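You operate a simulated robot arm through the tools that you are given. There is no shell and no other tool.

You are at the controls of a simulated robot arm. One attempt, no reset.

## Task
Put the roll from the top of the side bench on the black pad. Put the yellow box from the top of the side bench on the deck of the cool chest and the grey box on the jig end of the sorting table. Fetch the green roll from the top of the side bench and set it on the bench top round the brushing box. Take the yellow cloth on the top of the side bench and put it away on the top of the bagging table. Fetch the black cloth and set it on the bench top round the brushing box. Fetch the bottle labelled "soup" from the top of the side bench and set it in the white tub. The order is free. Set down upright: box.

The check looks at the end state, three seconds after you hand in, the way a careful person would. Anything else that was tipped, shoved, dropped, spilled or broken makes it a failure. Flat cloth is picked up by pressing the open fingertips on it (5 to 10 N) and closing them slowly along it; thin cloth reads only 2 to 8 mm in the jaws.

## Robot
A 7-joint arm with a two-finger gripper on a trunk, on a base that moves. Base frame: it is fixed to the floor where the robot stands at the start and does not move with it; the origin is under the middle of the robot, x ahead of it, y to its left, z up; the surface under the hand at the start is at about z = 0.78. Lengths are in m, angles in degrees, forces in N, time in s.
With the tool pointing down near the work surface it reaches from about 0.1 to 0.64 m from the robot's upright axis, wherever it stands. Its first joint turns from -143.0 to 143.0 degrees. Places, roughly: bench top round the brushing box [0.3, 0.1, 0.8]; black cloth (7x9x3 cm) [-0.9, -0.2, 0.8]; black pad (10x8x2 cm) [0.3, 0.2, 0.8]; box [0.25, 0.25, 0.75]; deck of the cool chest (20x128 cm) [-2.52, -1.9, 0.84]; green roll (8x8x5 cm) [-1.1, 0.1, 0.8]; grey bottle, short bottle [-0.5, 0, 0.75]; jig end of the sorting table [1.6, -3.7, 0.7]; roll (6x6x5 cm) [0.5, 0.1, 0.8]; top of the bagging table [0.6, -3.7, 0.7]; white tub (14x13x9 cm) [-0.2, 0.2, 0.8]; yellow cloth (7x9x3 cm) [-1.2, 0.3, 0.8]. Payload 1.47 kg.
The TCP is the grasp point between the finger pads, 0.016 m short of the fingertips. In the tool frame z runs along the fingers and y along their closing line. The gripper opens to 0.087 m; its body begins 0.055 m behind the TCP.
Orientation is told as [roll, pitch, yaw] about the base's x, y, z axes, in that order, counted from this pose: with the fingers straight down and closing along the base's y, the tool's x points along the base's -x, its y along +y and its z along -z.

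## Interface
- The arm moves only by the tool apply_moves. Its argument "series" is one flat list of numbers, 7 for each row, row after row: the turn, a rotation vector about the tool's x, y, z in units of 90 degrees (1.0 is 90 degrees), then the shift along the tool's x, y, z in units of 150 mm (1.0 is 150 mm), then the opening in per cent of the stroke, from 0 (shut) to 100 (fully open). In form: [rx, ry, rz, dx, dy, dz, grip, rx, ry, rz, dx, dy, dz, grip, ...]. A call has 1 to 20 rows; each row is the pose to reach, as a shift and turn from the pose commanded when the call began, along the tool's axes at that moment. A call with a number of a shift or a turn outside -1 to 1 is refused whole. Each row takes 0.2 s and may step no farther than 0.05 m and 8.6 degrees from the row before; otherwise, or with a gripper value out of range, the whole call is refused. A pose out of reach is approached as far as the arm can. The call stops where the force on the tool passes 40 N (or 10 N more than at its start, if that is more) or the arm is blocked; 0.2 s more then pass. Each finger travels about 0.045 m/s and halts on what it meets, pressing with about 24 N; the grip force reading is that of the motor and also rises with nothing between the fingers. The clock runs only during rows and for 0.2 s after the last one: add rows that repeat a pose to give the fingers time. It gives the time, the measured TCP pose, the force on the tool (base axes), the opening and the grip force at its end, in the units of the frame above (readings bear some noise), with the torque about the TCP (base axes, N m) and any sound that the robot's microphone picked up.
- Cameras (640 x 400 px; columns grow to the right, rows downward): "scene" is now at [0.1191, 0.0287, 1.4121]; the picture's right is [0.49, -0.87, 0.00], its down [-0.81, -0.45, -0.36] and it looks along [0.32, 0.18, -0.93] (base axes); focal length 214 px, centre (320, 200). "wrist" rides on the gripper at [0.073, 0.012, -0.09] in the tool frame; the picture's right is [-0.16, 0.99, 0.00], its down [-0.72, -0.12, -0.68] and it looks along [-0.67, -0.11, 0.73] (tool axes); focal length 247 px, centre (320, 200). There is no depth. A picture from a camera that has moved, and an enlarged one, comes with that camera's place and axes in the base frame and with its lens.
- camera(camera): a new picture of that camera. It takes no simulated time.
- slide_trunk(by): slides the trunk up (or, below 0, down) by that many m; the arm and the scene camera ride with it, the base frame stays. It gives what a move gives, with no picture.
- steer(legs): drives the robot by 1 to 6 legs, each [ahead, left, turn to the left] in m, m and degrees, along the robot's own axes; the way and the turn of a leg run together, so that a leg with both is an arc; at most 1.5 m and 180 degrees a leg. The arm and the cameras ride along, it lands a little off, and it stops where it bumps. It gives what a move gives.
- pan_tilt(pan, tilt): turns the head with the scene camera to pan (to the left, within 86 degrees either way) and tilt (down, from -29 to 69), counted from straight ahead of the robot. It gives what a move gives.
- inspect(camera, box): a new picture of the part [left, top, right, bottom] of that camera's present view, enlarged. It takes no simulated time.
- close_job(): hands the job in; it is judged then, once.

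Nothing tells you exact positions but the pictures and the camera data. Unless the task says otherwise, let go and move clear before handing in.

The tools are called as a command line: name --argument value ..., lists and objects as JSON in quotes. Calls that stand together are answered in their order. apply_moves: Moves the arm, as the interface text tells. Its arguments: {"type":"object","properties":{"series":{"type":"array","items":{"type":"number"}}},"required":["series"]} The other tools are called the same way: slide_trunk (by) moves the trunk up or down; steer (legs) drives the base; pan_tilt (pan, tilt) turns the head that bears the scene camera; camera (camera) takes a picture; inspect (camera, box) takes an enlarged picture of a part of a camera's view; close_job () hands the job in.

At the start:

```text
t: 0.0
ee_pos: [0.0344, 0.4478, 1.1748]
ee_rot: [0.0, 0.0, 0.0]
wrist_force: [-0.4, 1.0, -0.2]
moment: [-0.02, -0.01, 0.01]
width: 0.0873
gripper_force: 0.0
trunk travel left (down, up): [-0.775, 0.465]
robot x, y, heading: [0.0003, 0.0032, -0.3]
head pan, tilt (commanded): [29.1, 68.8]
```

scene: 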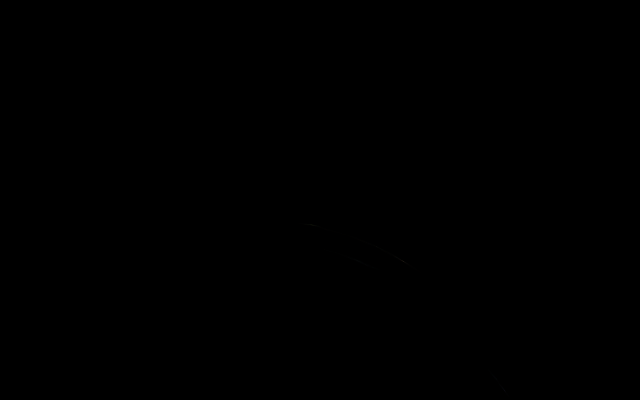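
wrist: 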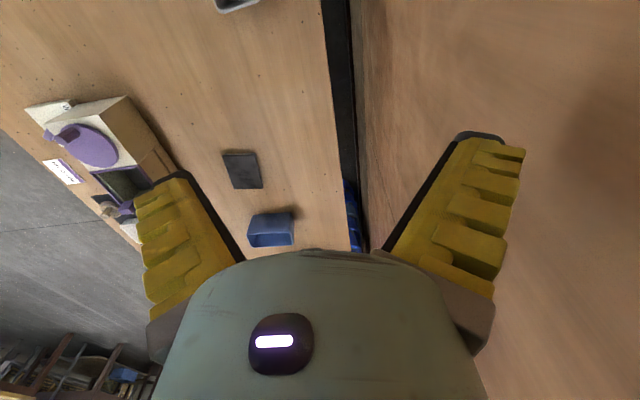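

The scene picture is black, while the wrist picture shows a bench with a brushing box, a black pad, and a blue thing. I'll turn the head to look around first.

camera --camera "scene"

camera --camera "wrist"

```text
taken
camera scene: at [0.1191, 0.0287, 1.4121], right [0.49, -0.87, 0.0], down [-0.81, -0.45, -0.36], along [0.32, 0.18, -0.93], focal length 214 px, centre (320, 200)
```

scene: 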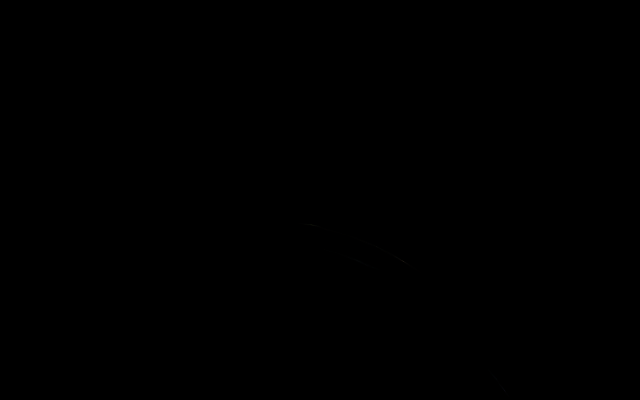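

```text
taken
camera wrist: at [-0.0394, 0.4587, 1.2644], right [0.16, 0.99, 0.0], down [0.72, -0.12, 0.68], along [0.67, -0.11, -0.73], focal length 247 px, centre (320, 200)
```

wrist: 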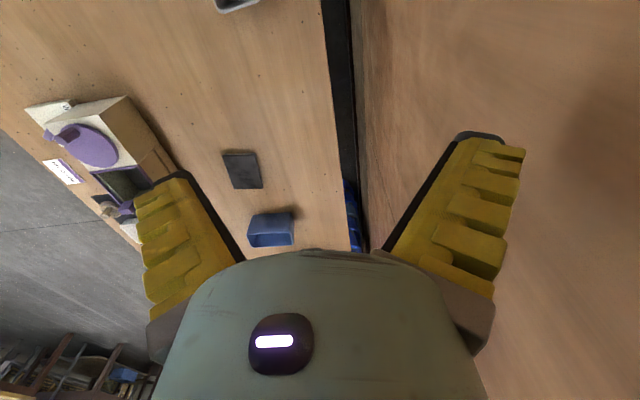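

The scene camera is covered by the arm at this head angle. I'll turn the head elsewhere to look at the room.

pan_tilt --pan 0 --tilt 35

camera --camera "scene"

pan_tilt --pan 80 --tilt 35

camera --camera "scene"

pan_tilt --pan -80 --tilt 30

camera --camera "scene"

```text
t: 1.0
ee_pos: [0.033, 0.4489, 1.1753]
ee_rot: [0.1, 0.0, 0.0]
wrist_force: [0.0, -0.3, -0.3]
moment: [0.0, 0.02, 0.0]
width: 0.0871
gripper_force: 0.2
trunk travel left (down, up): [-0.775, 0.465]
robot x, y, heading: [0.0009, 0.0021, 0.1]
head pan, tilt (commanded): [0.0, 35.0]
```

```text
taken
camera scene: at [0.1583, 0.0016, 1.4557], right [0.0, -1.0, 0.0], down [-0.57, 0.0, -0.82], along [0.82, 0.0, -0.57], focal length 214 px, centre (320, 200)
```

scene: 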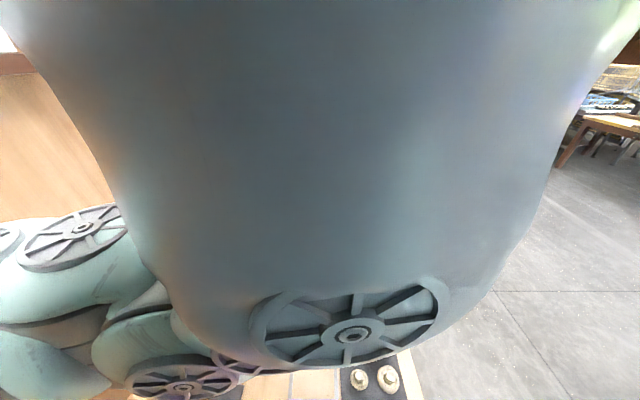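

```text
t: 2.5
ee_pos: [0.0329, 0.4473, 1.1756]
ee_rot: [0.0, 0.0, 0.0]
wrist_force: [-0.1, -0.9, -0.7]
moment: [0.0, -0.01, -0.02]
width: 0.087
gripper_force: 0.0
trunk travel left (down, up): [-0.775, 0.465]
robot x, y, heading: [-0.0014, -0.0009, 0.2]
head pan, tilt (commanded): [80.0, 35.0]
```

```text
taken
camera scene: at [0.1536, 0.03, 1.4557], right [0.32, -0.95, 0.0], down [-0.54, -0.19, -0.82], along [0.77, 0.27, -0.57], focal length 214 px, centre (320, 200)
```

scene: 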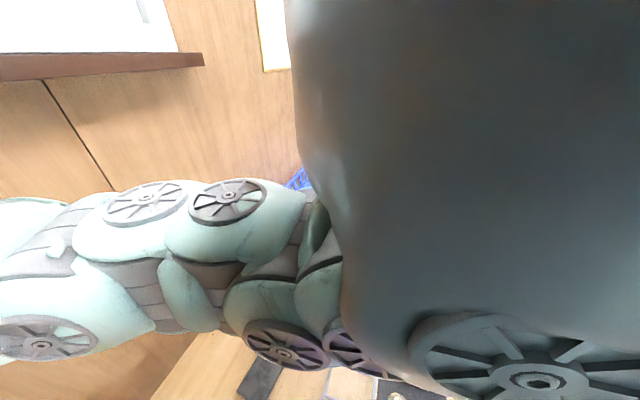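

```text
t: 5.0
ee_pos: [0.0339, 0.4473, 1.1753]
ee_rot: [0.1, 0.0, 0.1]
wrist_force: [-0.1, -0.2, 0.2]
moment: [-0.01, -0.04, -0.01]
width: 0.0869
gripper_force: 0.0
trunk travel left (down, up): [-0.775, 0.465]
robot x, y, heading: [0.0004, -0.002, 0.0]
head pan, tilt (commanded): [-80.0, 30.0]
```

```text
taken
camera scene: at [0.1543, -0.0328, 1.4649], right [-0.38, -0.93, 0.0], down [-0.45, 0.18, -0.87], along [0.81, -0.33, -0.49], focal length 214 px, centre (320, 200)
```

scene: 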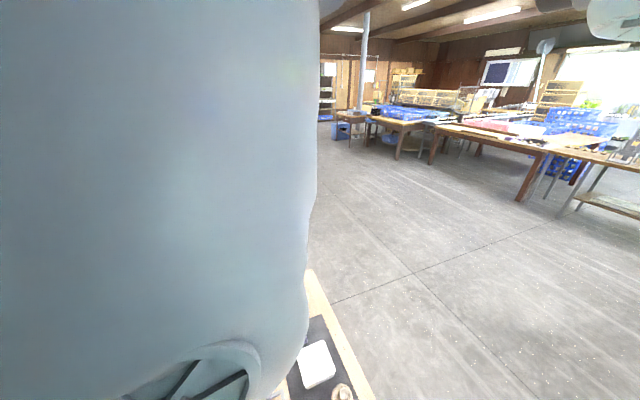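

The arm's big upper link hides the view, and the head seems not to have reached the commanded pan. I'll check the head's actual angle again.

pan_tilt --pan -80 --tilt 30

camera --camera "scene"

```text
t: 5.6
ee_pos: [0.0331, 0.4489, 1.1753]
ee_rot: [0.0, 0.1, 0.0]
wrist_force: [0.2, 0.2, 0.1]
moment: [0.03, 0.0, 0.02]
width: 0.087
gripper_force: 0.1
trunk travel left (down, up): [-0.775, 0.465]
robot x, y, heading: [0.0004, 0.0003, -0.1]
head pan, tilt (commanded): [-80.0, 30.0]
```

```text
taken
camera scene: at [0.1543, -0.0329, 1.465], right [-0.38, -0.93, 0.0], down [-0.45, 0.18, -0.87], along [0.81, -0.33, -0.49], focal length 214 px, centre (320, 200)
```

scene: 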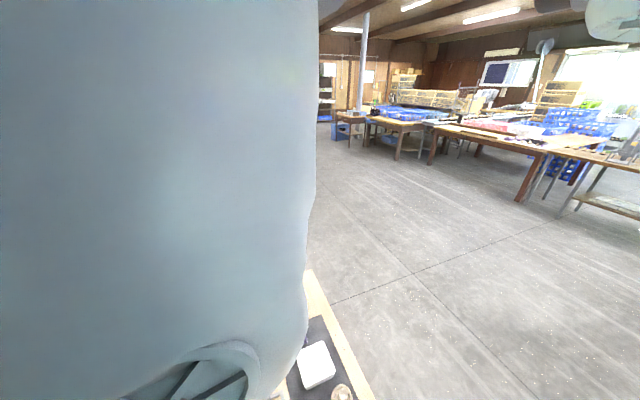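

The bench runs under me along x (about y −0.21 to 0.46), with the pad near [0.27, 0.22] and a blue object near [0.48, 0.22]. I'll turn the wrist so its camera looks towards my own axis to learn how the robot stands.

apply_moves --series '[0, 0, 0.09, 0, 0, 0, 100, 0, 0, 0.18, 0, 0, 0, 100, 0, 0, 0.27, 0, 0, 0, 100, 0, 0, 0.36, 0, 0, 0, 100, 0, 0, 0.45, 0, 0, 0, 100, 0, 0, 0.54, 0, 0, 0, 100, 0, 0, 0.63, 0, 0, 0, 100, 0, 0, 0.72, 0, 0, 0, 100, 0, 0, 0.81, 0, 0, 0, 100, 0, 0, 0.9, 0, 0, 0, 100]'

camera --camera "wrist"

camera --camera "scene"

```text
t: 7.4
ee_pos: [0.0565, 0.4533, 1.1635]
ee_rot: [-2.4, -2.1, -59.7]
wrist_force: [4.5, -37.6, 7.2]
moment: [4.3, 0.59, 0.32]
width: 0.087
gripper_force: 0.0
out of reach, approached as far as the arm can: row 7, 9
trunk travel left (down, up): [-0.775, 0.465]
robot x, y, heading: [-0.0047, 0.0015, -0.2]
head pan, tilt (commanded): [-80.0, 30.0]
stopped in row 9: the force on the tool passed its limit at 174 N (the readings are from after the stop); the commanded pose is now the measured one
```

```text
taken
camera wrist: at [0.0309, 0.5258, 1.2488], right [0.93, 0.36, -0.03], down [0.28, -0.65, 0.71], along [0.23, -0.67, -0.7], focal length 247 px, centre (320, 200)
```

wrist: 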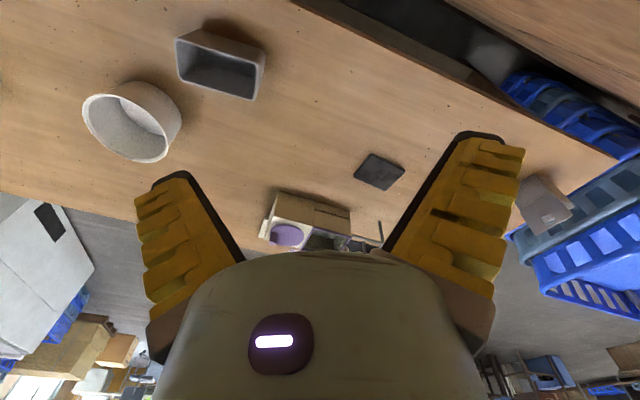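

```text
taken
camera scene: at [0.1534, -0.0412, 1.4726], right [-0.43, -0.9, 0.0], down [-0.37, 0.17, -0.91], along [0.82, -0.39, -0.41], focal length 214 px, centre (320, 200)
```

scene: 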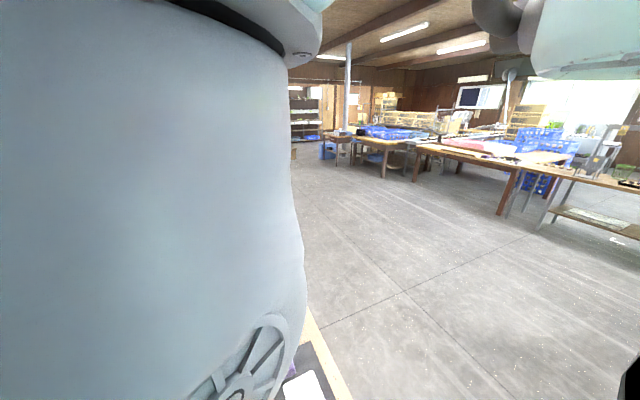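

The wrist camera's mount touched the wooden wall behind the bench (y ≈ 0.53), and no body is visible below, so the robot hangs over the bench. I'll back off from the wall and level the tool, then look more.

apply_moves --series '[0, 0, 0, -0.17, -0.1, 0, 100, -0.0267, 0.0233, 0, -0.35, -0.2, 0, 100, -0.0267, 0.0233, 0, -0.52, -0.3, 0, 100, -0.0267, 0.0233, 0, -0.69, -0.4, 0, 100, -0.0267, 0.0233, 0, -0.69, -0.4, -0.2, 100]'

camera --camera "wrist"

camera --camera "scene"

```text
t: 7.7
ee_pos: [0.0571, 0.453, 1.1635]
ee_rot: [-3.8, -1.9, -58.0]
wrist_force: [-4.3, -38.4, 12.7]
moment: [5.04, -0.14, 1.26]
width: 0.0871
gripper_force: 0.1
out of reach, approached as far as the arm can: row 1
trunk travel left (down, up): [-0.775, 0.465]
robot x, y, heading: [-0.0022, 0.0026, -0.1]
head pan, tilt (commanded): [-80.0, 30.0]
stopped in row 1: the force on the tool passed its limit at 124 N (the readings are from after the stop); the commanded pose is now the measured one
```

```text
taken
camera wrist: at [0.0318, 0.5256, 1.2485], right [0.92, 0.39, -0.06], down [0.31, -0.63, 0.71], along [0.24, -0.67, -0.7], focal length 247 px, centre (320, 200)
```

wrist: 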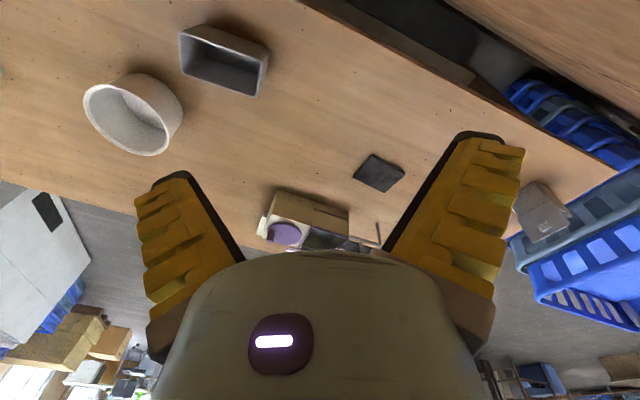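

```text
taken
camera scene: at [0.1528, -0.0417, 1.4725], right [-0.43, -0.9, 0.0], down [-0.38, 0.17, -0.91], along [0.82, -0.39, -0.41], focal length 214 px, centre (320, 200)
```

scene: 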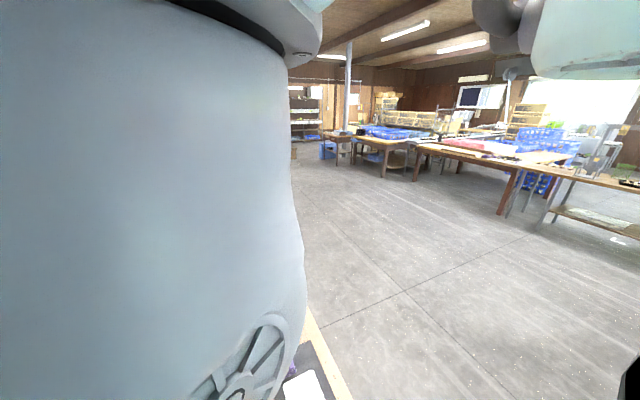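

The hand seems caught between a joint limit and the wall, with the wall pushing on the camera mount. I'll turn the wrist back the way it came to free it.

apply_moves --series '[-0.02, 0.01, -0.07, 0, 0, 0, 100, -0.042, 0.021, -0.15, 0, 0, 0, 100, -0.042, 0.021, -0.23, 0, 0, 0, 100, -0.042, 0.021, -0.31, 0, 0, 0, 100, -0.042, 0.021, -0.39, 0, 0, 0, 100, -0.042, 0.021, -0.47, 0, 0, 0, 100, -0.042, 0.021, -0.55, 0, 0, 0, 100]'

```text
t: 8.2
ee_pos: [0.0737, 0.4591, 1.165]
ee_rot: [-2.6, 0.0, -50.5]
wrist_force: [-6.4, -25.4, -1.6]
moment: [2.48, -0.69, 1.49]
width: 0.087
gripper_force: 0.0
trunk travel left (down, up): [-0.775, 0.465]
robot x, y, heading: [-0.0035, -0.0047, 0.1]
head pan, tilt (commanded): [-80.0, 30.0]
stopped in row 2: the force on the tool passed its limit at 78 N (the readings are from after the stop); the commanded pose is now the measured one
```

It is coming free as the wrist turns back. I'll continue turning back while shifting away from the wall.

apply_moves --series '[-0.01, 0, -0.04, -0.08, -0.065, 0, 100, -0.02, 0, -0.08, -0.16, -0.13, 0, 100, -0.029, 0, -0.14, -0.26, -0.21, 0, 100, -0.029, 0, -0.2, -0.36, -0.3, 0, 100, -0.029, 0, -0.26, -0.46, -0.38, 0, 100, -0.029, 0, -0.32, -0.56, -0.46, 0, 100]'

```text
t: 8.4
ee_pos: [0.0758, 0.4619, 1.1659]
ee_rot: [-3.6, 0.6, -48.5]
wrist_force: [-7.5, -29.0, 6.5]
moment: [3.47, -0.55, 1.74]
width: 0.0868
gripper_force: 0.0
trunk travel left (down, up): [-0.775, 0.465]
robot x, y, heading: [-0.0013, -0.0055, 0.6]
head pan, tilt (commanded): [-80.0, 30.0]
stopped in row 1: the force on the tool passed its limit at 101 N (the readings are from after the stop); the commanded pose is now the measured one
```

Pushing the hand itself doesn't relieve it; the robot base is being nudged towards −y, so the wall is the contact. I'll drive the whole robot 6 cm to its right, away from the wall.

steer --legs '[[0, -0.06, 0]]'

camera --camera "wrist"

camera --camera "scene"

```text
t: 9.4
ee_pos: [0.0807, 0.406, 1.1666]
ee_rot: [-3.0, 0.8, -49.3]
wrist_force: [-0.2, 0.2, 0.1]
moment: [0.0, -0.01, 0.0]
width: 0.087
gripper_force: 0.1
trunk travel left (down, up): [-0.775, 0.465]
robot x, y, heading: [-0.0021, -0.0601, 0.6]
head pan, tilt (commanded): [-80.0, 30.0]
```

```text
taken
camera wrist: at [0.0464, 0.4702, 1.2555], right [0.85, 0.52, -0.06], down [0.42, -0.61, 0.68], along [0.32, -0.6, -0.74], focal length 247 px, centre (320, 200)
```

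wrist: 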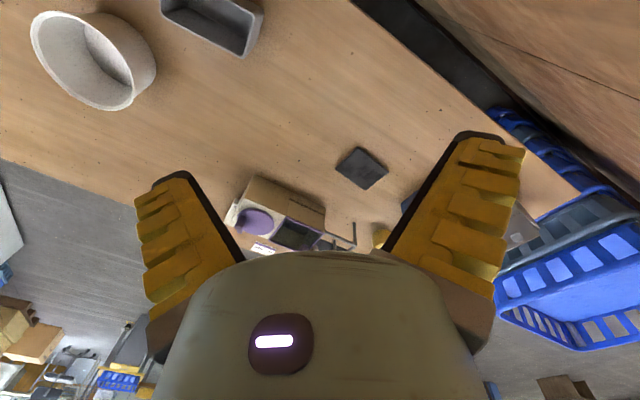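

```text
taken
camera scene: at [0.1528, -0.0998, 1.4721], right [-0.42, -0.91, 0.0], down [-0.38, 0.18, -0.91], along [0.82, -0.39, -0.42], focal length 214 px, centre (320, 200)
```

scene: 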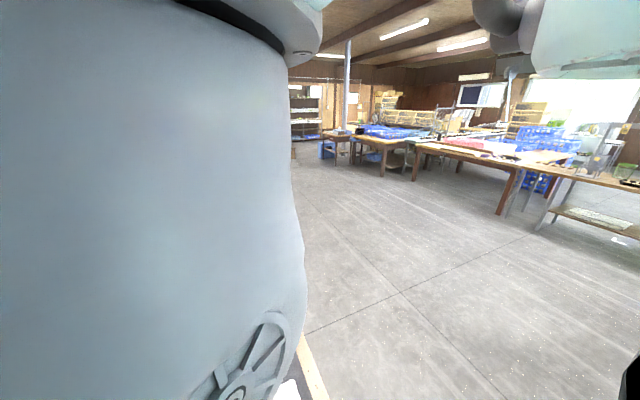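

Contact is gone. I'll raise the trunk for clearance and a wider view, and try the head again at a neutral pan.

slide_trunk --by 0.3

apply_moves --series '[-0.017, 0.005, -0.08, 0, 0, 0, 100, -0.033, 0.009, -0.16, 0, 0, 0, 100, -0.033, 0.009, -0.24, 0, 0, 0, 100, -0.033, 0.009, -0.32, 0, 0, 0, 100, -0.033, 0.009, -0.4, 0, 0, 0, 100, -0.033, 0.009, -0.48, 0, 0, 0, 100, -0.033, 0.009, -0.548, 0, 0, 0, 100]'

camera --camera "wrist"

camera --camera "scene"

```text
t: 12.4
ee_pos: [0.0811, 0.4048, 1.4665]
ee_rot: [-3.1, 0.9, -49.5]
wrist_force: [1.1, -0.3, 0.3]
moment: [0.01, 0.05, 0.01]
width: 0.0868
gripper_force: 0.0
trunk travel left (down, up): [-1.075, 0.165]
robot x, y, heading: [0.0013, -0.0623, 0.5]
head pan, tilt (commanded): [-80.0, 30.0]
```

```text
t: 13.2
ee_pos: [0.149, 0.425, 1.4661]
ee_rot: [0.4, 2.0, -38.4]
wrist_force: [0.1, -0.6, 0.6]
moment: [0.02, -0.02, -0.01]
width: 0.087
gripper_force: 0.2
trunk travel left (down, up): [-1.075, 0.165]
robot x, y, heading: [-0.0008, -0.061, 0.4]
head pan, tilt (commanded): [-80.0, 30.0]
stopped in row 3: the arm was blocked; the commanded pose is now the measured one
```

```text
taken
camera wrist: at [0.1018, 0.4756, 1.5582], right [0.74, 0.67, 0.0], down [0.51, -0.56, 0.65], along [0.44, -0.48, -0.76], focal length 247 px, centre (320, 200)
```

wrist: 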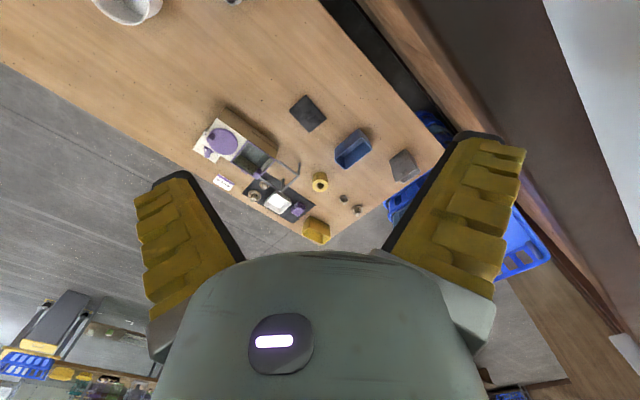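

```text
taken
camera scene: at [0.1529, -0.0997, 1.772], right [-0.42, -0.91, 0.0], down [-0.38, 0.18, -0.91], along [0.82, -0.38, -0.42], focal length 214 px, centre (320, 200)
```

scene: 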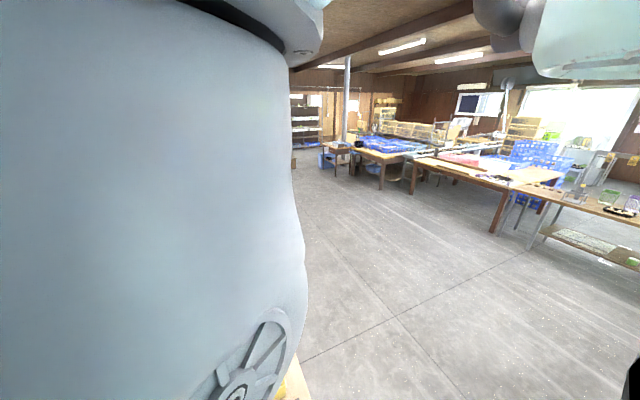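

I now see the front-end of the bench: pad, blue box, yellow roll, grey box, yellow box at the corner and the brushing box. The head may be pressing against the arm, so I'll bring it back to centre and continue levelling.

pan_tilt --pan 0 --tilt 20

camera --camera "scene"

inspect --camera "wrist" --box '[180, 60, 440, 250]'

```text
t: 14.7
ee_pos: [0.1494, 0.4235, 1.4679]
ee_rot: [0.5, 2.2, -38.5]
wrist_force: [1.0, -0.7, 0.0]
moment: [-0.05, -0.03, -0.01]
width: 0.0868
gripper_force: 0.0
trunk travel left (down, up): [-1.075, 0.165]
robot x, y, heading: [-0.0008, -0.0633, 0.2]
head pan, tilt (commanded): [0.0, 20.0]
```

```text
taken
camera scene: at [0.1625, -0.0603, 1.7796], right [0.0, -1.0, 0.0], down [-0.34, 0.0, -0.94], along [0.94, 0.0, -0.34], focal length 214 px, centre (320, 200)
```

scene: 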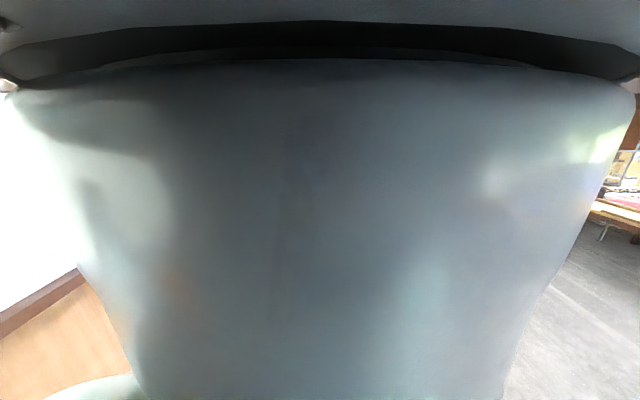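

```text
2.11 times, centred on (310, 155) of wrist
camera zoom: at [0.1015, 0.4757, 1.5593], right [0.74, 0.67, 0.0], down [0.51, -0.56, 0.65], along [0.44, -0.48, -0.76], focal length 520 px, centre (341, 295)
```

zoom: 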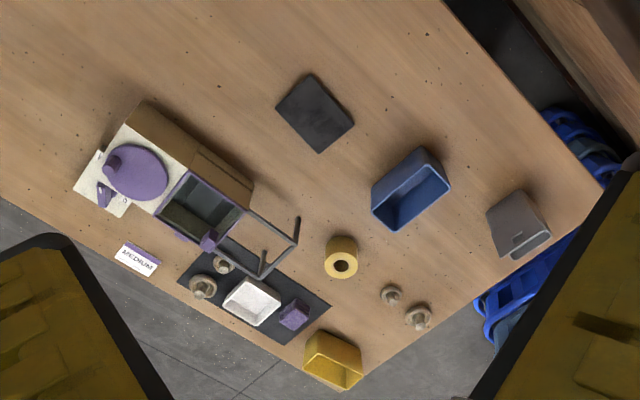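

I can see the boxes, the yellow roll and the mat clearly. Before moving the arm more, I'll drive away from the wall so I have free room to learn how the arm hangs.

steer --legs '[[0, -0.4, 0]]'

apply_moves --series '[0, -0.09, 0, 0, 0, 0, 100, 0, -0.18, 0, 0, 0, 0, 100, 0, -0.27, 0, 0, 0, 0, 100, 0, -0.36, 0, 0, 0, 0, 100, 0, -0.45, 0, 0, 0, 0, 100, 0, -0.54, 0, 0, 0, 0, 100]'

camera --camera "wrist"

```text
t: 17.2
ee_pos: [0.1503, 0.0232, 1.4678]
ee_rot: [0.4, 2.2, -38.5]
wrist_force: [0.0, -0.3, 0.4]
moment: [-0.01, -0.02, -0.01]
width: 0.087
gripper_force: 0.1
trunk travel left (down, up): [-1.075, 0.165]
robot x, y, heading: [0.0016, -0.4651, 0.3]
head pan, tilt (commanded): [0.0, 20.0]
```

```text
t: 18.6
ee_pos: [0.1851, -0.0765, 1.4819]
ee_rot: [1.7, -36.0, -37.8]
wrist_force: [0.3, -0.3, -0.2]
moment: [-0.03, 0.01, 0.01]
width: 0.0872
gripper_force: 0.0
out of reach, approached as far as the arm can: row 2, 3, 4, 5, 6
trunk travel left (down, up): [-1.075, 0.165]
robot x, y, heading: [-0.0031, -0.4627, 0.5]
head pan, tilt (commanded): [0.0, 20.0]
```

```text
taken
camera wrist: at [0.1011, -0.0026, 1.5105], right [0.69, 0.71, 0.12], down [0.06, -0.22, 0.97], along [0.72, -0.67, -0.2], focal length 247 px, centre (320, 200)
```

wrist: 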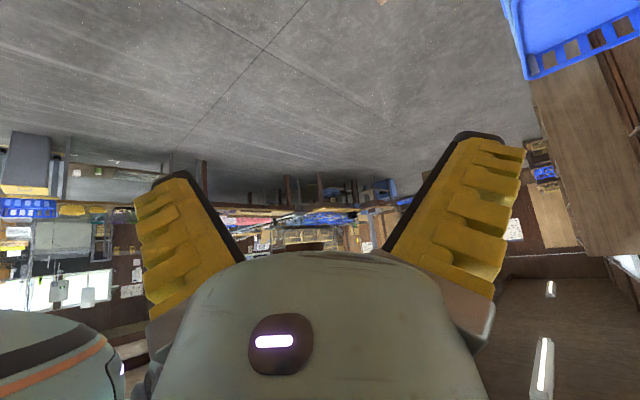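

The robot hangs from above: its column shows at the edge of the wrist view and it drove freely over the bench. I'll level the tool again and bring yaw back to zero.

apply_moves --series '[0, 0.08, 0, 0, 0, 0, 100, 0, 0.16, 0, 0, 0, 0, 100, 0, 0.24, 0, 0, 0, 0, 100, 0, 0.32, 0, 0, 0, 0, 100, 0.019, 0.4, 0, 0, 0, 0, 100]'

```text
t: 19.8
ee_pos: [0.1766, -0.0418, 1.4868]
ee_rot: [0.7, -4.1, -37.1]
wrist_force: [0.1, -0.5, 0.5]
moment: [-0.01, 0.01, -0.01]
width: 0.0869
gripper_force: 0.0
out of reach, approached as far as the arm can: row 3, 4, 5
trunk travel left (down, up): [-1.075, 0.165]
robot x, y, heading: [-0.0015, -0.4666, 0.1]
head pan, tilt (commanded): [0.0, 20.0]
```

I'm near the arm's reach limit at this height, so I'll lower the hand a little relative to the trunk while turning yaw back to zero.

apply_moves --series '[0, 0.02, 0, 0, 0, 0.15, 100, 0.008, 0.046, 0, 0, 0, 0.4, 100, 0.008, 0.046, -0.08, 0, 0, 0.6, 100, 0.008, 0.046, -0.16, 0, 0, 0.8, 100, 0.008, 0.046, -0.24, 0, 0, 0.9, 100, 0.008, 0.046, -0.32, 0, 0, 0.9, 100, 0.008, 0.046, -0.41, 0, 0, 0.9, 100]'

camera --camera "wrist"

camera --camera "scene"

```text
t: 21.4
ee_pos: [0.1842, -0.0463, 1.3515]
ee_rot: [-1.4, 0.2, -0.1]
wrist_force: [0.4, -0.4, 0.2]
moment: [-0.05, 0.0, -0.01]
width: 0.0869
gripper_force: 0.0
out of reach, approached as far as the arm can: row 1, 2
trunk travel left (down, up): [-1.075, 0.165]
robot x, y, heading: [0.0031, -0.4617, 0.2]
head pan, tilt (commanded): [0.0, 20.0]
```

```text
taken
camera wrist: at [0.1119, -0.0337, 1.441], right [0.16, 0.99, -0.02], down [0.73, -0.1, 0.68], along [0.67, -0.13, -0.73], focal length 247 px, centre (320, 200)
```

wrist: 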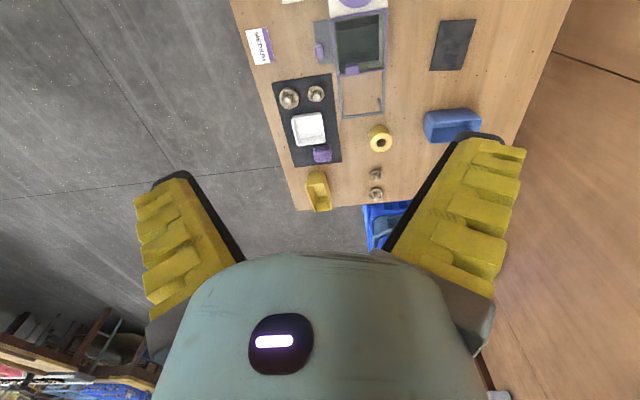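

```text
taken
camera scene: at [0.1648, -0.463, 1.7796], right [0.01, -1.0, 0.0], down [-0.34, 0.0, -0.94], along [0.94, 0.01, -0.34], focal length 214 px, centre (320, 200)
```

scene: 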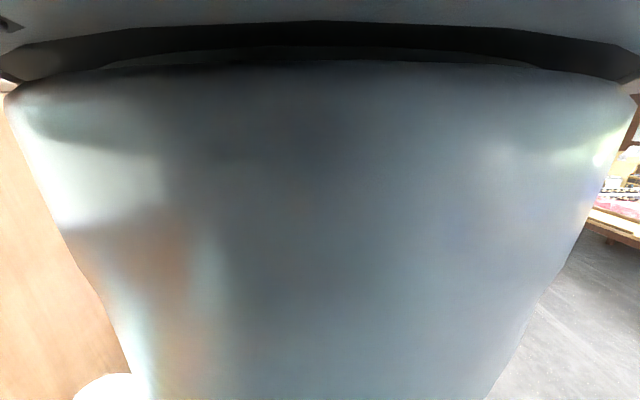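

The tool is level with yaw 0 and the wrist camera gives a good survey view. I'll drive back along the bench to see the bottles, tub, cloths and green roll.

steer --legs '[[-0.75, 0, 0]]'

camera --camera "wrist"

```text
t: 25.5
ee_pos: [-0.5655, -0.0509, 1.3515]
ee_rot: [-1.2, 0.4, -0.3]
wrist_force: [-0.7, -0.1, 0.7]
moment: [0.0, -0.03, 0.0]
width: 0.0869
gripper_force: 0.1
trunk travel left (down, up): [-1.075, 0.165]
robot x, y, heading: [-0.751, -0.4701, 0.1]
head pan, tilt (commanded): [0.0, 20.0]
```

```text
taken
camera wrist: at [-0.6379, -0.0377, 1.4414], right [0.16, 0.99, -0.02], down [0.73, -0.1, 0.68], along [0.67, -0.13, -0.73], focal length 247 px, centre (320, 200)
```

wrist: 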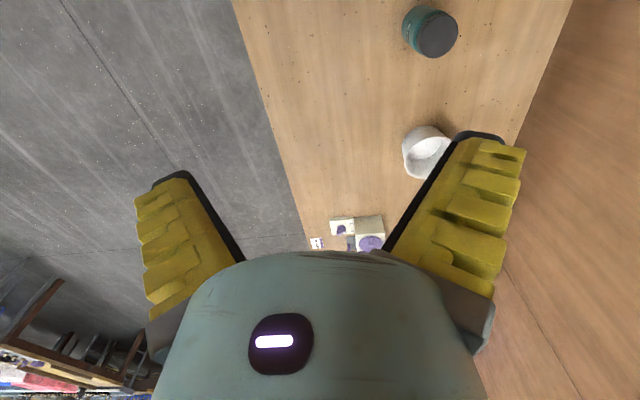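

I see a teal jar with a dark lid and the white tub. Continuing back along the bench.

steer --legs '[[-0.5, 0, 0]]'

camera --camera "wrist"

```text
t: 28.4
ee_pos: [-1.0623, -0.0537, 1.351]
ee_rot: [-1.3, 0.3, -0.2]
wrist_force: [0.1, -0.5, -1.0]
moment: [0.01, 0.0, 0.03]
width: 0.087
gripper_force: 0.0
trunk travel left (down, up): [-1.075, 0.165]
robot x, y, heading: [-1.2449, -0.4781, 0.3]
head pan, tilt (commanded): [0.0, 20.0]
```

```text
taken
camera wrist: at [-1.1347, -0.0404, 1.4413], right [0.16, 0.99, -0.02], down [0.73, -0.1, 0.68], along [0.67, -0.13, -0.73], focal length 247 px, centre (320, 200)
```

wrist: 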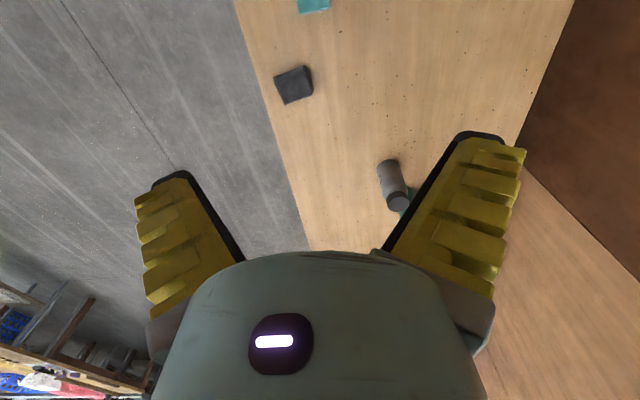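

I see the black cloth, a grey bottle and a teal item. Continuing back once more.

steer --legs '[[-0.5, 0, 0]]'

camera --camera "wrist"

```text
t: 31.4
ee_pos: [-1.5572, -0.0566, 1.3524]
ee_rot: [-1.3, 0.2, -0.5]
wrist_force: [0.7, 0.4, 0.2]
moment: [-0.03, 0.01, -0.01]
width: 0.0869
gripper_force: 0.0
trunk travel left (down, up): [-1.075, 0.165]
robot x, y, heading: [-1.7456, -0.4752, 0.4]
head pan, tilt (commanded): [0.0, 20.0]
```

```text
taken
camera wrist: at [-1.6306, -0.0431, 1.4413], right [0.17, 0.99, -0.02], down [0.73, -0.11, 0.68], along [0.67, -0.13, -0.73], focal length 247 px, centre (320, 200)
```

wrist: 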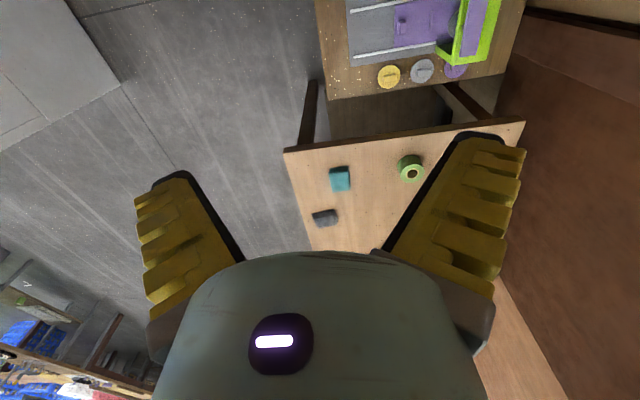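

I see the end of the bench with the green roll, a teal item and the black cloth. I'll zoom in, then shift sideways to reveal what the right finger hides.

inspect --camera "wrist" --box '[270, 110, 470, 250]'

steer --legs '[[0.1, 0.3, 0]]'

camera --camera "wrist"

```text
2.86 times, centred on (370, 180) of wrist
camera zoom: at [-1.6306, -0.0431, 1.4413], right [0.17, 0.99, -0.02], down [0.73, -0.11, 0.68], along [0.67, -0.13, -0.73], focal length 706 px, centre (177, 257)
```

zoom: 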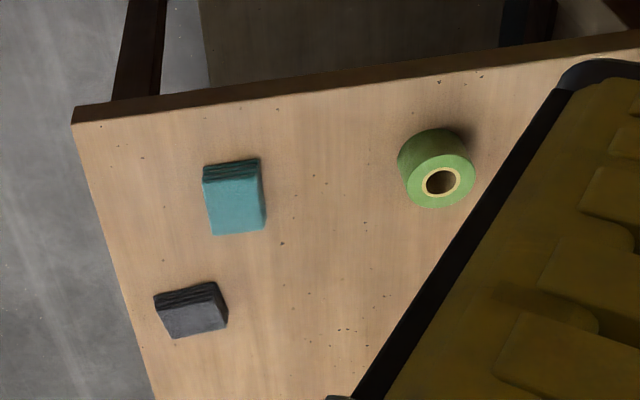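

```text
t: 33.5
ee_pos: [-1.4591, 0.2426, 1.3531]
ee_rot: [-1.4, 0.3, -0.4]
wrist_force: [-0.4, 1.3, 0.7]
moment: [0.0, 0.05, 0.02]
width: 0.0868
gripper_force: 0.0
trunk travel left (down, up): [-1.075, 0.165]
robot x, y, heading: [-1.6443, -0.1759, 0.1]
head pan, tilt (commanded): [0.0, 20.0]
```

```text
taken
camera wrist: at [-1.5314, 0.2559, 1.4412], right [0.16, 0.99, -0.02], down [0.73, -0.1, 0.68], along [0.67, -0.13, -0.73], focal length 247 px, centre (320, 200)
```

wrist: 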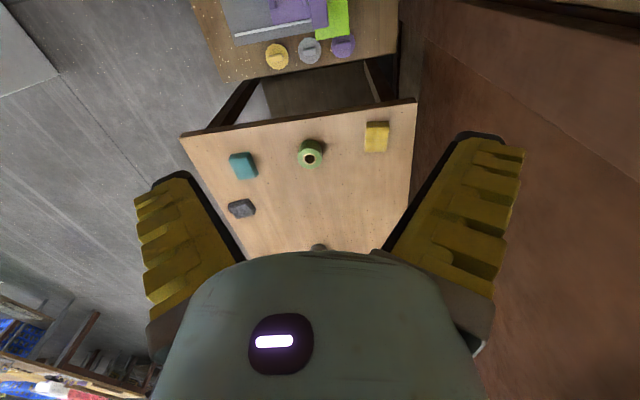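

I now have the whole bench: green roll near [-1.15, 0.15], yellow cloth near [-1.17, 0.34], black cloth near [-0.95, -0.15], teal cloth (not wanted) near [-1.13, -0.07], tall grey bottle near [-0.64, 0.09], short teal jar near [-0.52, 0.15]. I'll start with the green roll: drive over it and lower the trunk partway.

steer --legs '[[0.309, -0.092, 0]]'

slide_trunk --by -0.25

camera --camera "wrist"

camera --camera "scene"

```text
t: 35.6
ee_pos: [-1.1498, 0.1536, 1.3522]
ee_rot: [-1.4, 0.4, -0.2]
wrist_force: [-0.3, -0.3, 0.0]
moment: [0.01, 0.01, -0.01]
width: 0.0872
gripper_force: 0.1
trunk travel left (down, up): [-1.075, 0.165]
robot x, y, heading: [-1.3338, -0.2655, 0.2]
head pan, tilt (commanded): [0.0, 20.0]
```

```text
t: 38.2
ee_pos: [-1.149, 0.1525, 1.1023]
ee_rot: [-1.4, 0.3, -0.2]
wrist_force: [-0.1, -0.6, -0.3]
moment: [0.0, 0.01, -0.01]
width: 0.0871
gripper_force: 0.1
trunk travel left (down, up): [-0.825, 0.415]
robot x, y, heading: [-1.3322, -0.2673, 0.5]
head pan, tilt (commanded): [0.0, 20.0]
```

```text
taken
camera wrist: at [-1.2214, 0.1655, 1.1912], right [0.16, 0.99, -0.02], down [0.73, -0.1, 0.68], along [0.67, -0.13, -0.73], focal length 247 px, centre (320, 200)
```

wrist: 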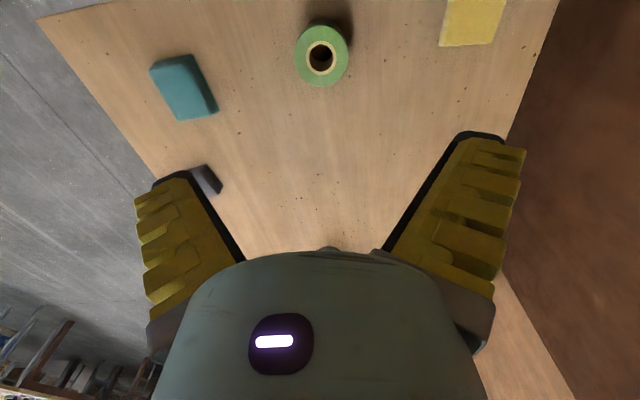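

```text
taken
camera scene: at [-1.1691, -0.2641, 1.5297], right [0.01, -1.0, 0.0], down [-0.34, 0.0, -0.94], along [0.94, 0.0, -0.34], focal length 214 px, centre (320, 200)
```

scene: 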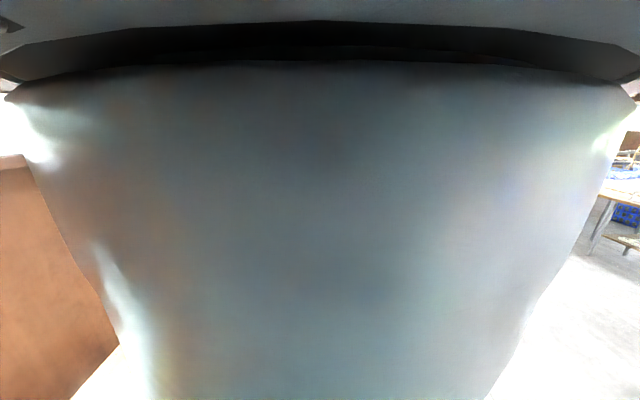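

The green roll's centre works out to about [-1.142, 0.144]. I'll level the tool, shift onto it, and descend with the trunk to check again.

apply_moves --series '[-0.0156, -0.003, -0.002, -0.047, -0.053, 0, 100, -0.0156, -0.003, -0.002, -0.047, -0.053, 0, 100]'

slide_trunk --by -0.16

camera --camera "wrist"

```text
t: 38.8
ee_pos: [-1.1424, 0.1439, 1.1026]
ee_rot: [0.1, 0.1, -0.1]
wrist_force: [-0.8, -0.1, -0.6]
moment: [-0.02, 0.01, -0.01]
width: 0.0871
gripper_force: 0.1
trunk travel left (down, up): [-0.825, 0.415]
robot x, y, heading: [-1.3332, -0.2661, 0.1]
head pan, tilt (commanded): [0.0, 20.0]
```

```text
t: 40.6
ee_pos: [-1.1425, 0.1441, 0.9423]
ee_rot: [0.0, 0.0, -0.2]
wrist_force: [0.6, -0.1, -0.8]
moment: [-0.01, 0.02, -0.02]
width: 0.0867
gripper_force: 0.1
trunk travel left (down, up): [-0.665, 0.575]
robot x, y, heading: [-1.3288, -0.2665, 0.2]
head pan, tilt (commanded): [0.0, 20.0]
```

```text
taken
camera wrist: at [-1.2148, 0.1549, 1.0316], right [0.16, 0.99, 0.0], down [0.72, -0.12, 0.68], along [0.67, -0.11, -0.73], focal length 247 px, centre (320, 200)
```

wrist: 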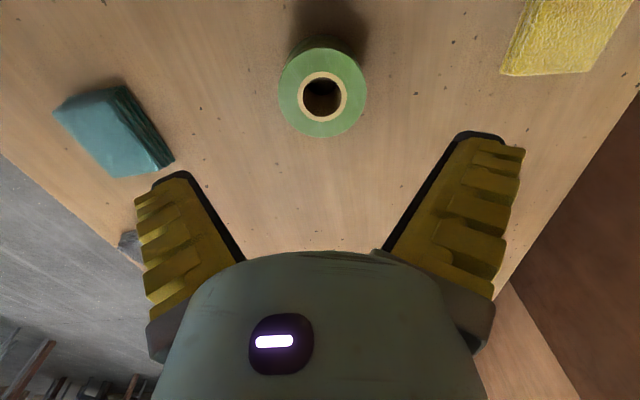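

The roll sits centred under the hand (about 7 cm wide, top near z 0.83). I'll lower until the fingertips are just above it and check clearance.

slide_trunk --by -0.075

camera --camera "wrist"

```text
t: 41.8
ee_pos: [-1.1413, 0.1443, 0.8665]
ee_rot: [0.1, 0.0, 0.0]
wrist_force: [0.5, -0.3, 0.8]
moment: [0.0, -0.01, -0.01]
width: 0.0869
gripper_force: 0.0
trunk travel left (down, up): [-0.59, 0.65]
robot x, y, heading: [-1.3322, -0.2676, 0.1]
head pan, tilt (commanded): [0.0, 20.0]
```

```text
taken
camera wrist: at [-1.2147, 0.1549, 0.9566], right [0.16, 0.99, 0.0], down [0.72, -0.12, 0.68], along [0.67, -0.11, -0.73], focal length 247 px, centre (320, 200)
```

wrist: 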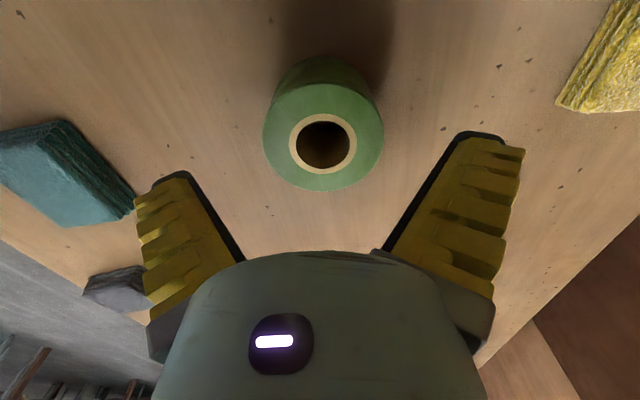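

The roll is centred with about 7 mm clearance each side. I'll lower onto it and close the fingers.

apply_moves --series '[0, 0, 0, 0, 0, 0.1, 100, 0, 0, 0, 0, 0, 0.2, 100, 0, 0, 0, 0, 0, 0.3, 100, 0, 0, 0, 0, 0, 0.4, 100, 0, 0, 0, 0, 0, 0.4, 100, 0, 0, 0, 0, 0, 0.4, 60, 0, 0, 0, 0, 0, 0.4, 40, 0, 0, 0, 0, 0, 0.4, 40, 0, 0, 0, 0, 0, 0.4, 40]'

camera --camera "wrist"

```text
t: 43.8
ee_pos: [-1.1415, 0.1436, 0.808]
ee_rot: [0.1, 0.0, -0.1]
wrist_force: [-0.4, 0.7, 2.0]
moment: [0.01, 0.11, -0.04]
width: 0.0797
gripper_force: 24.1
trunk travel left (down, up): [-0.59, 0.65]
robot x, y, heading: [-1.3335, -0.2712, 0.5]
head pan, tilt (commanded): [0.0, 20.0]
```

```text
taken
camera wrist: at [-1.2147, 0.1553, 0.8964], right [0.16, 0.99, 0.0], down [0.72, -0.12, 0.68], along [0.67, -0.11, -0.73], focal length 247 px, centre (320, 200)
```

wrist: 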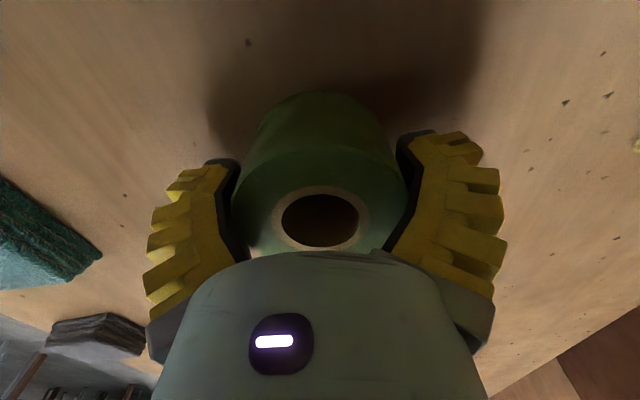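

The green roll is firmly gripped (80 mm wide). I'll lift it high and drive forward to the open bench area near the brushing box.

slide_trunk --by 0.4

steer --legs '[[1.16, 0.06, 0]]'

camera --camera "wrist"

```text
t: 47.6
ee_pos: [-1.1414, 0.1448, 1.2094]
ee_rot: [-0.1, -0.1, -0.1]
wrist_force: [1.3, 0.1, 0.7]
moment: [0.0, -0.02, 0.0]
width: 0.0406
gripper_force: 4.2
trunk travel left (down, up): [-0.99, 0.25]
robot x, y, heading: [-1.3338, -0.2646, 0.0]
head pan, tilt (commanded): [0.0, 20.0]
```

```text
t: 53.5
ee_pos: [0.0255, 0.2085, 1.2069]
ee_rot: [0.2, 0.0, -0.2]
wrist_force: [-0.3, -0.1, 0.0]
moment: [0.01, 0.03, 0.01]
width: 0.0407
gripper_force: 4.1
trunk travel left (down, up): [-0.99, 0.25]
robot x, y, heading: [-0.1648, -0.2007, 0.1]
head pan, tilt (commanded): [0.0, 20.0]
```

```text
taken
camera wrist: at [-0.0466, 0.2199, 1.2962], right [0.16, 0.99, 0.0], down [0.72, -0.12, 0.68], along [0.67, -0.11, -0.73], focal length 247 px, centre (320, 200)
```

wrist: 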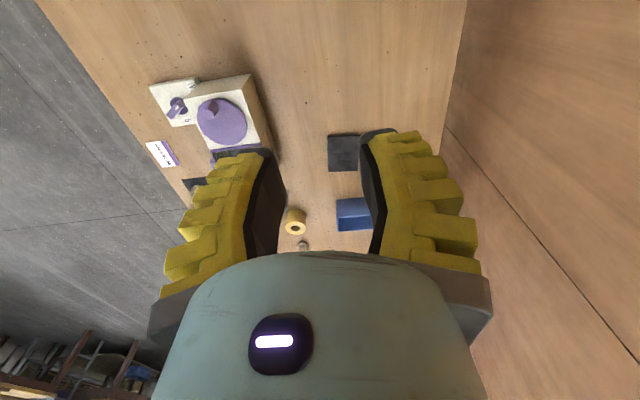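

The gripper closed to 41 mm, so the green roll slipped out during the lift. I'll go back and see where it is before doing anything else.

steer --legs '[[-1.3, -0.06, 0]]'

camera --camera "wrist"

```text
t: 60.1
ee_pos: [-1.2773, 0.1443, 1.2084]
ee_rot: [0.2, 0.0, -0.1]
wrist_force: [0.2, -0.2, 0.0]
moment: [-0.03, -0.02, 0.0]
width: 0.0407
gripper_force: 4.6
trunk travel left (down, up): [-0.99, 0.25]
robot x, y, heading: [-1.4664, -0.266, 0.1]
head pan, tilt (commanded): [0.0, 20.0]
```

```text
taken
camera wrist: at [-1.3485, 0.1547, 1.2962], right [0.16, 0.99, 0.0], down [0.72, -0.12, 0.68], along [0.67, -0.11, -0.73], focal length 247 px, centre (320, 200)
```

wrist: 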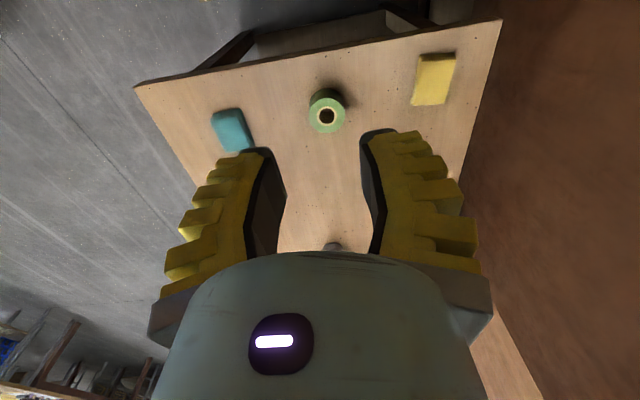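

The roll still stands in its place; it just slipped out of the fingers at the start. I'll retry: open, move over it, and this time grip lower and test the lift gently.

steer --legs '[[0.136, -0.005, 0]]'

apply_moves --series '[0, 0, 0, 0, 0, 0, 70, 0, 0, 0, 0, 0, 0, 100, 0, 0, 0, 0, 0, 0, 100, 0, 0, 0, 0, 0, 0, 100]'

slide_trunk --by -0.34

camera --camera "wrist"

```text
t: 61.4
ee_pos: [-1.1382, 0.1392, 1.2078]
ee_rot: [0.2, 0.0, -0.3]
wrist_force: [0.3, -0.2, -0.4]
moment: [0.0, 0.0, 0.02]
width: 0.0405
gripper_force: 4.2
trunk travel left (down, up): [-0.99, 0.25]
robot x, y, heading: [-1.3303, -0.272, 0.3]
head pan, tilt (commanded): [0.0, 20.0]
```

```text
t: 62.4
ee_pos: [-1.1387, 0.1393, 1.2069]
ee_rot: [0.2, 0.0, -0.1]
wrist_force: [-0.1, 0.2, -0.1]
moment: [0.04, 0.01, 0.04]
width: 0.087
gripper_force: 0.1
trunk travel left (down, up): [-0.99, 0.25]
robot x, y, heading: [-1.3287, -0.2719, -0.0]
head pan, tilt (commanded): [0.0, 20.0]
```

```text
t: 65.7
ee_pos: [-1.1385, 0.1404, 0.8675]
ee_rot: [0.0, -0.1, -0.2]
wrist_force: [0.3, 0.2, -0.4]
moment: [0.0, -0.04, 0.0]
width: 0.087
gripper_force: 0.1
trunk travel left (down, up): [-0.65, 0.59]
robot x, y, heading: [-1.3318, -0.2728, 0.2]
head pan, tilt (commanded): [0.0, 20.0]
```

```text
taken
camera wrist: at [-1.2114, 0.1503, 0.9564], right [0.16, 0.99, 0.0], down [0.72, -0.12, 0.68], along [0.67, -0.11, -0.73], focal length 247 px, centre (320, 200)
```

wrist: 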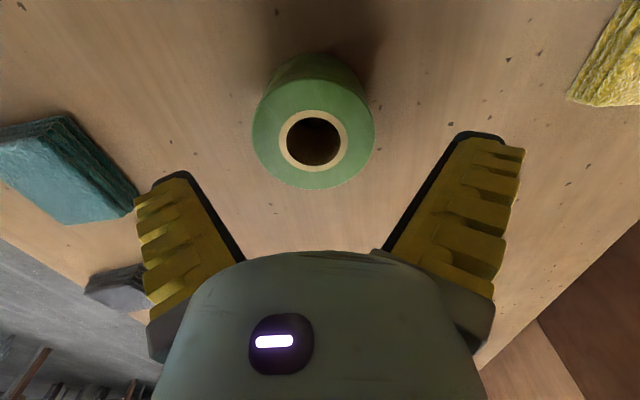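

The roll now sits about 9 mm toward −y of where it was. The fingers look like they diverge when wide open, so I'll look at them closely before gripping again.

inspect --camera "wrist" --box '[120, 100, 540, 380]'

```text
1.43 times, centred on (330, 240) of wrist
camera zoom: at [-1.2114, 0.1503, 0.9564], right [0.16, 0.99, 0.0], down [0.72, -0.12, 0.68], along [0.67, -0.11, -0.73], focal length 353 px, centre (306, 143)
```

zoom: 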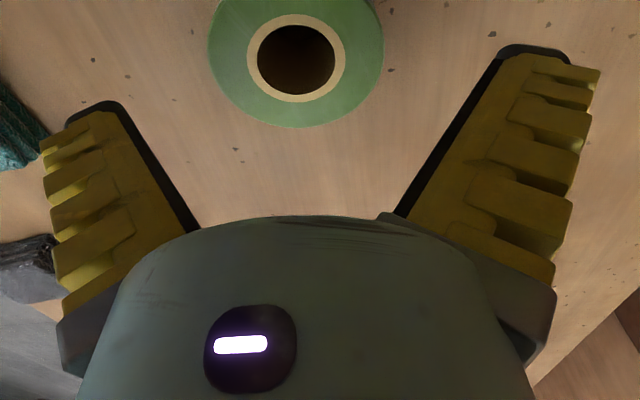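

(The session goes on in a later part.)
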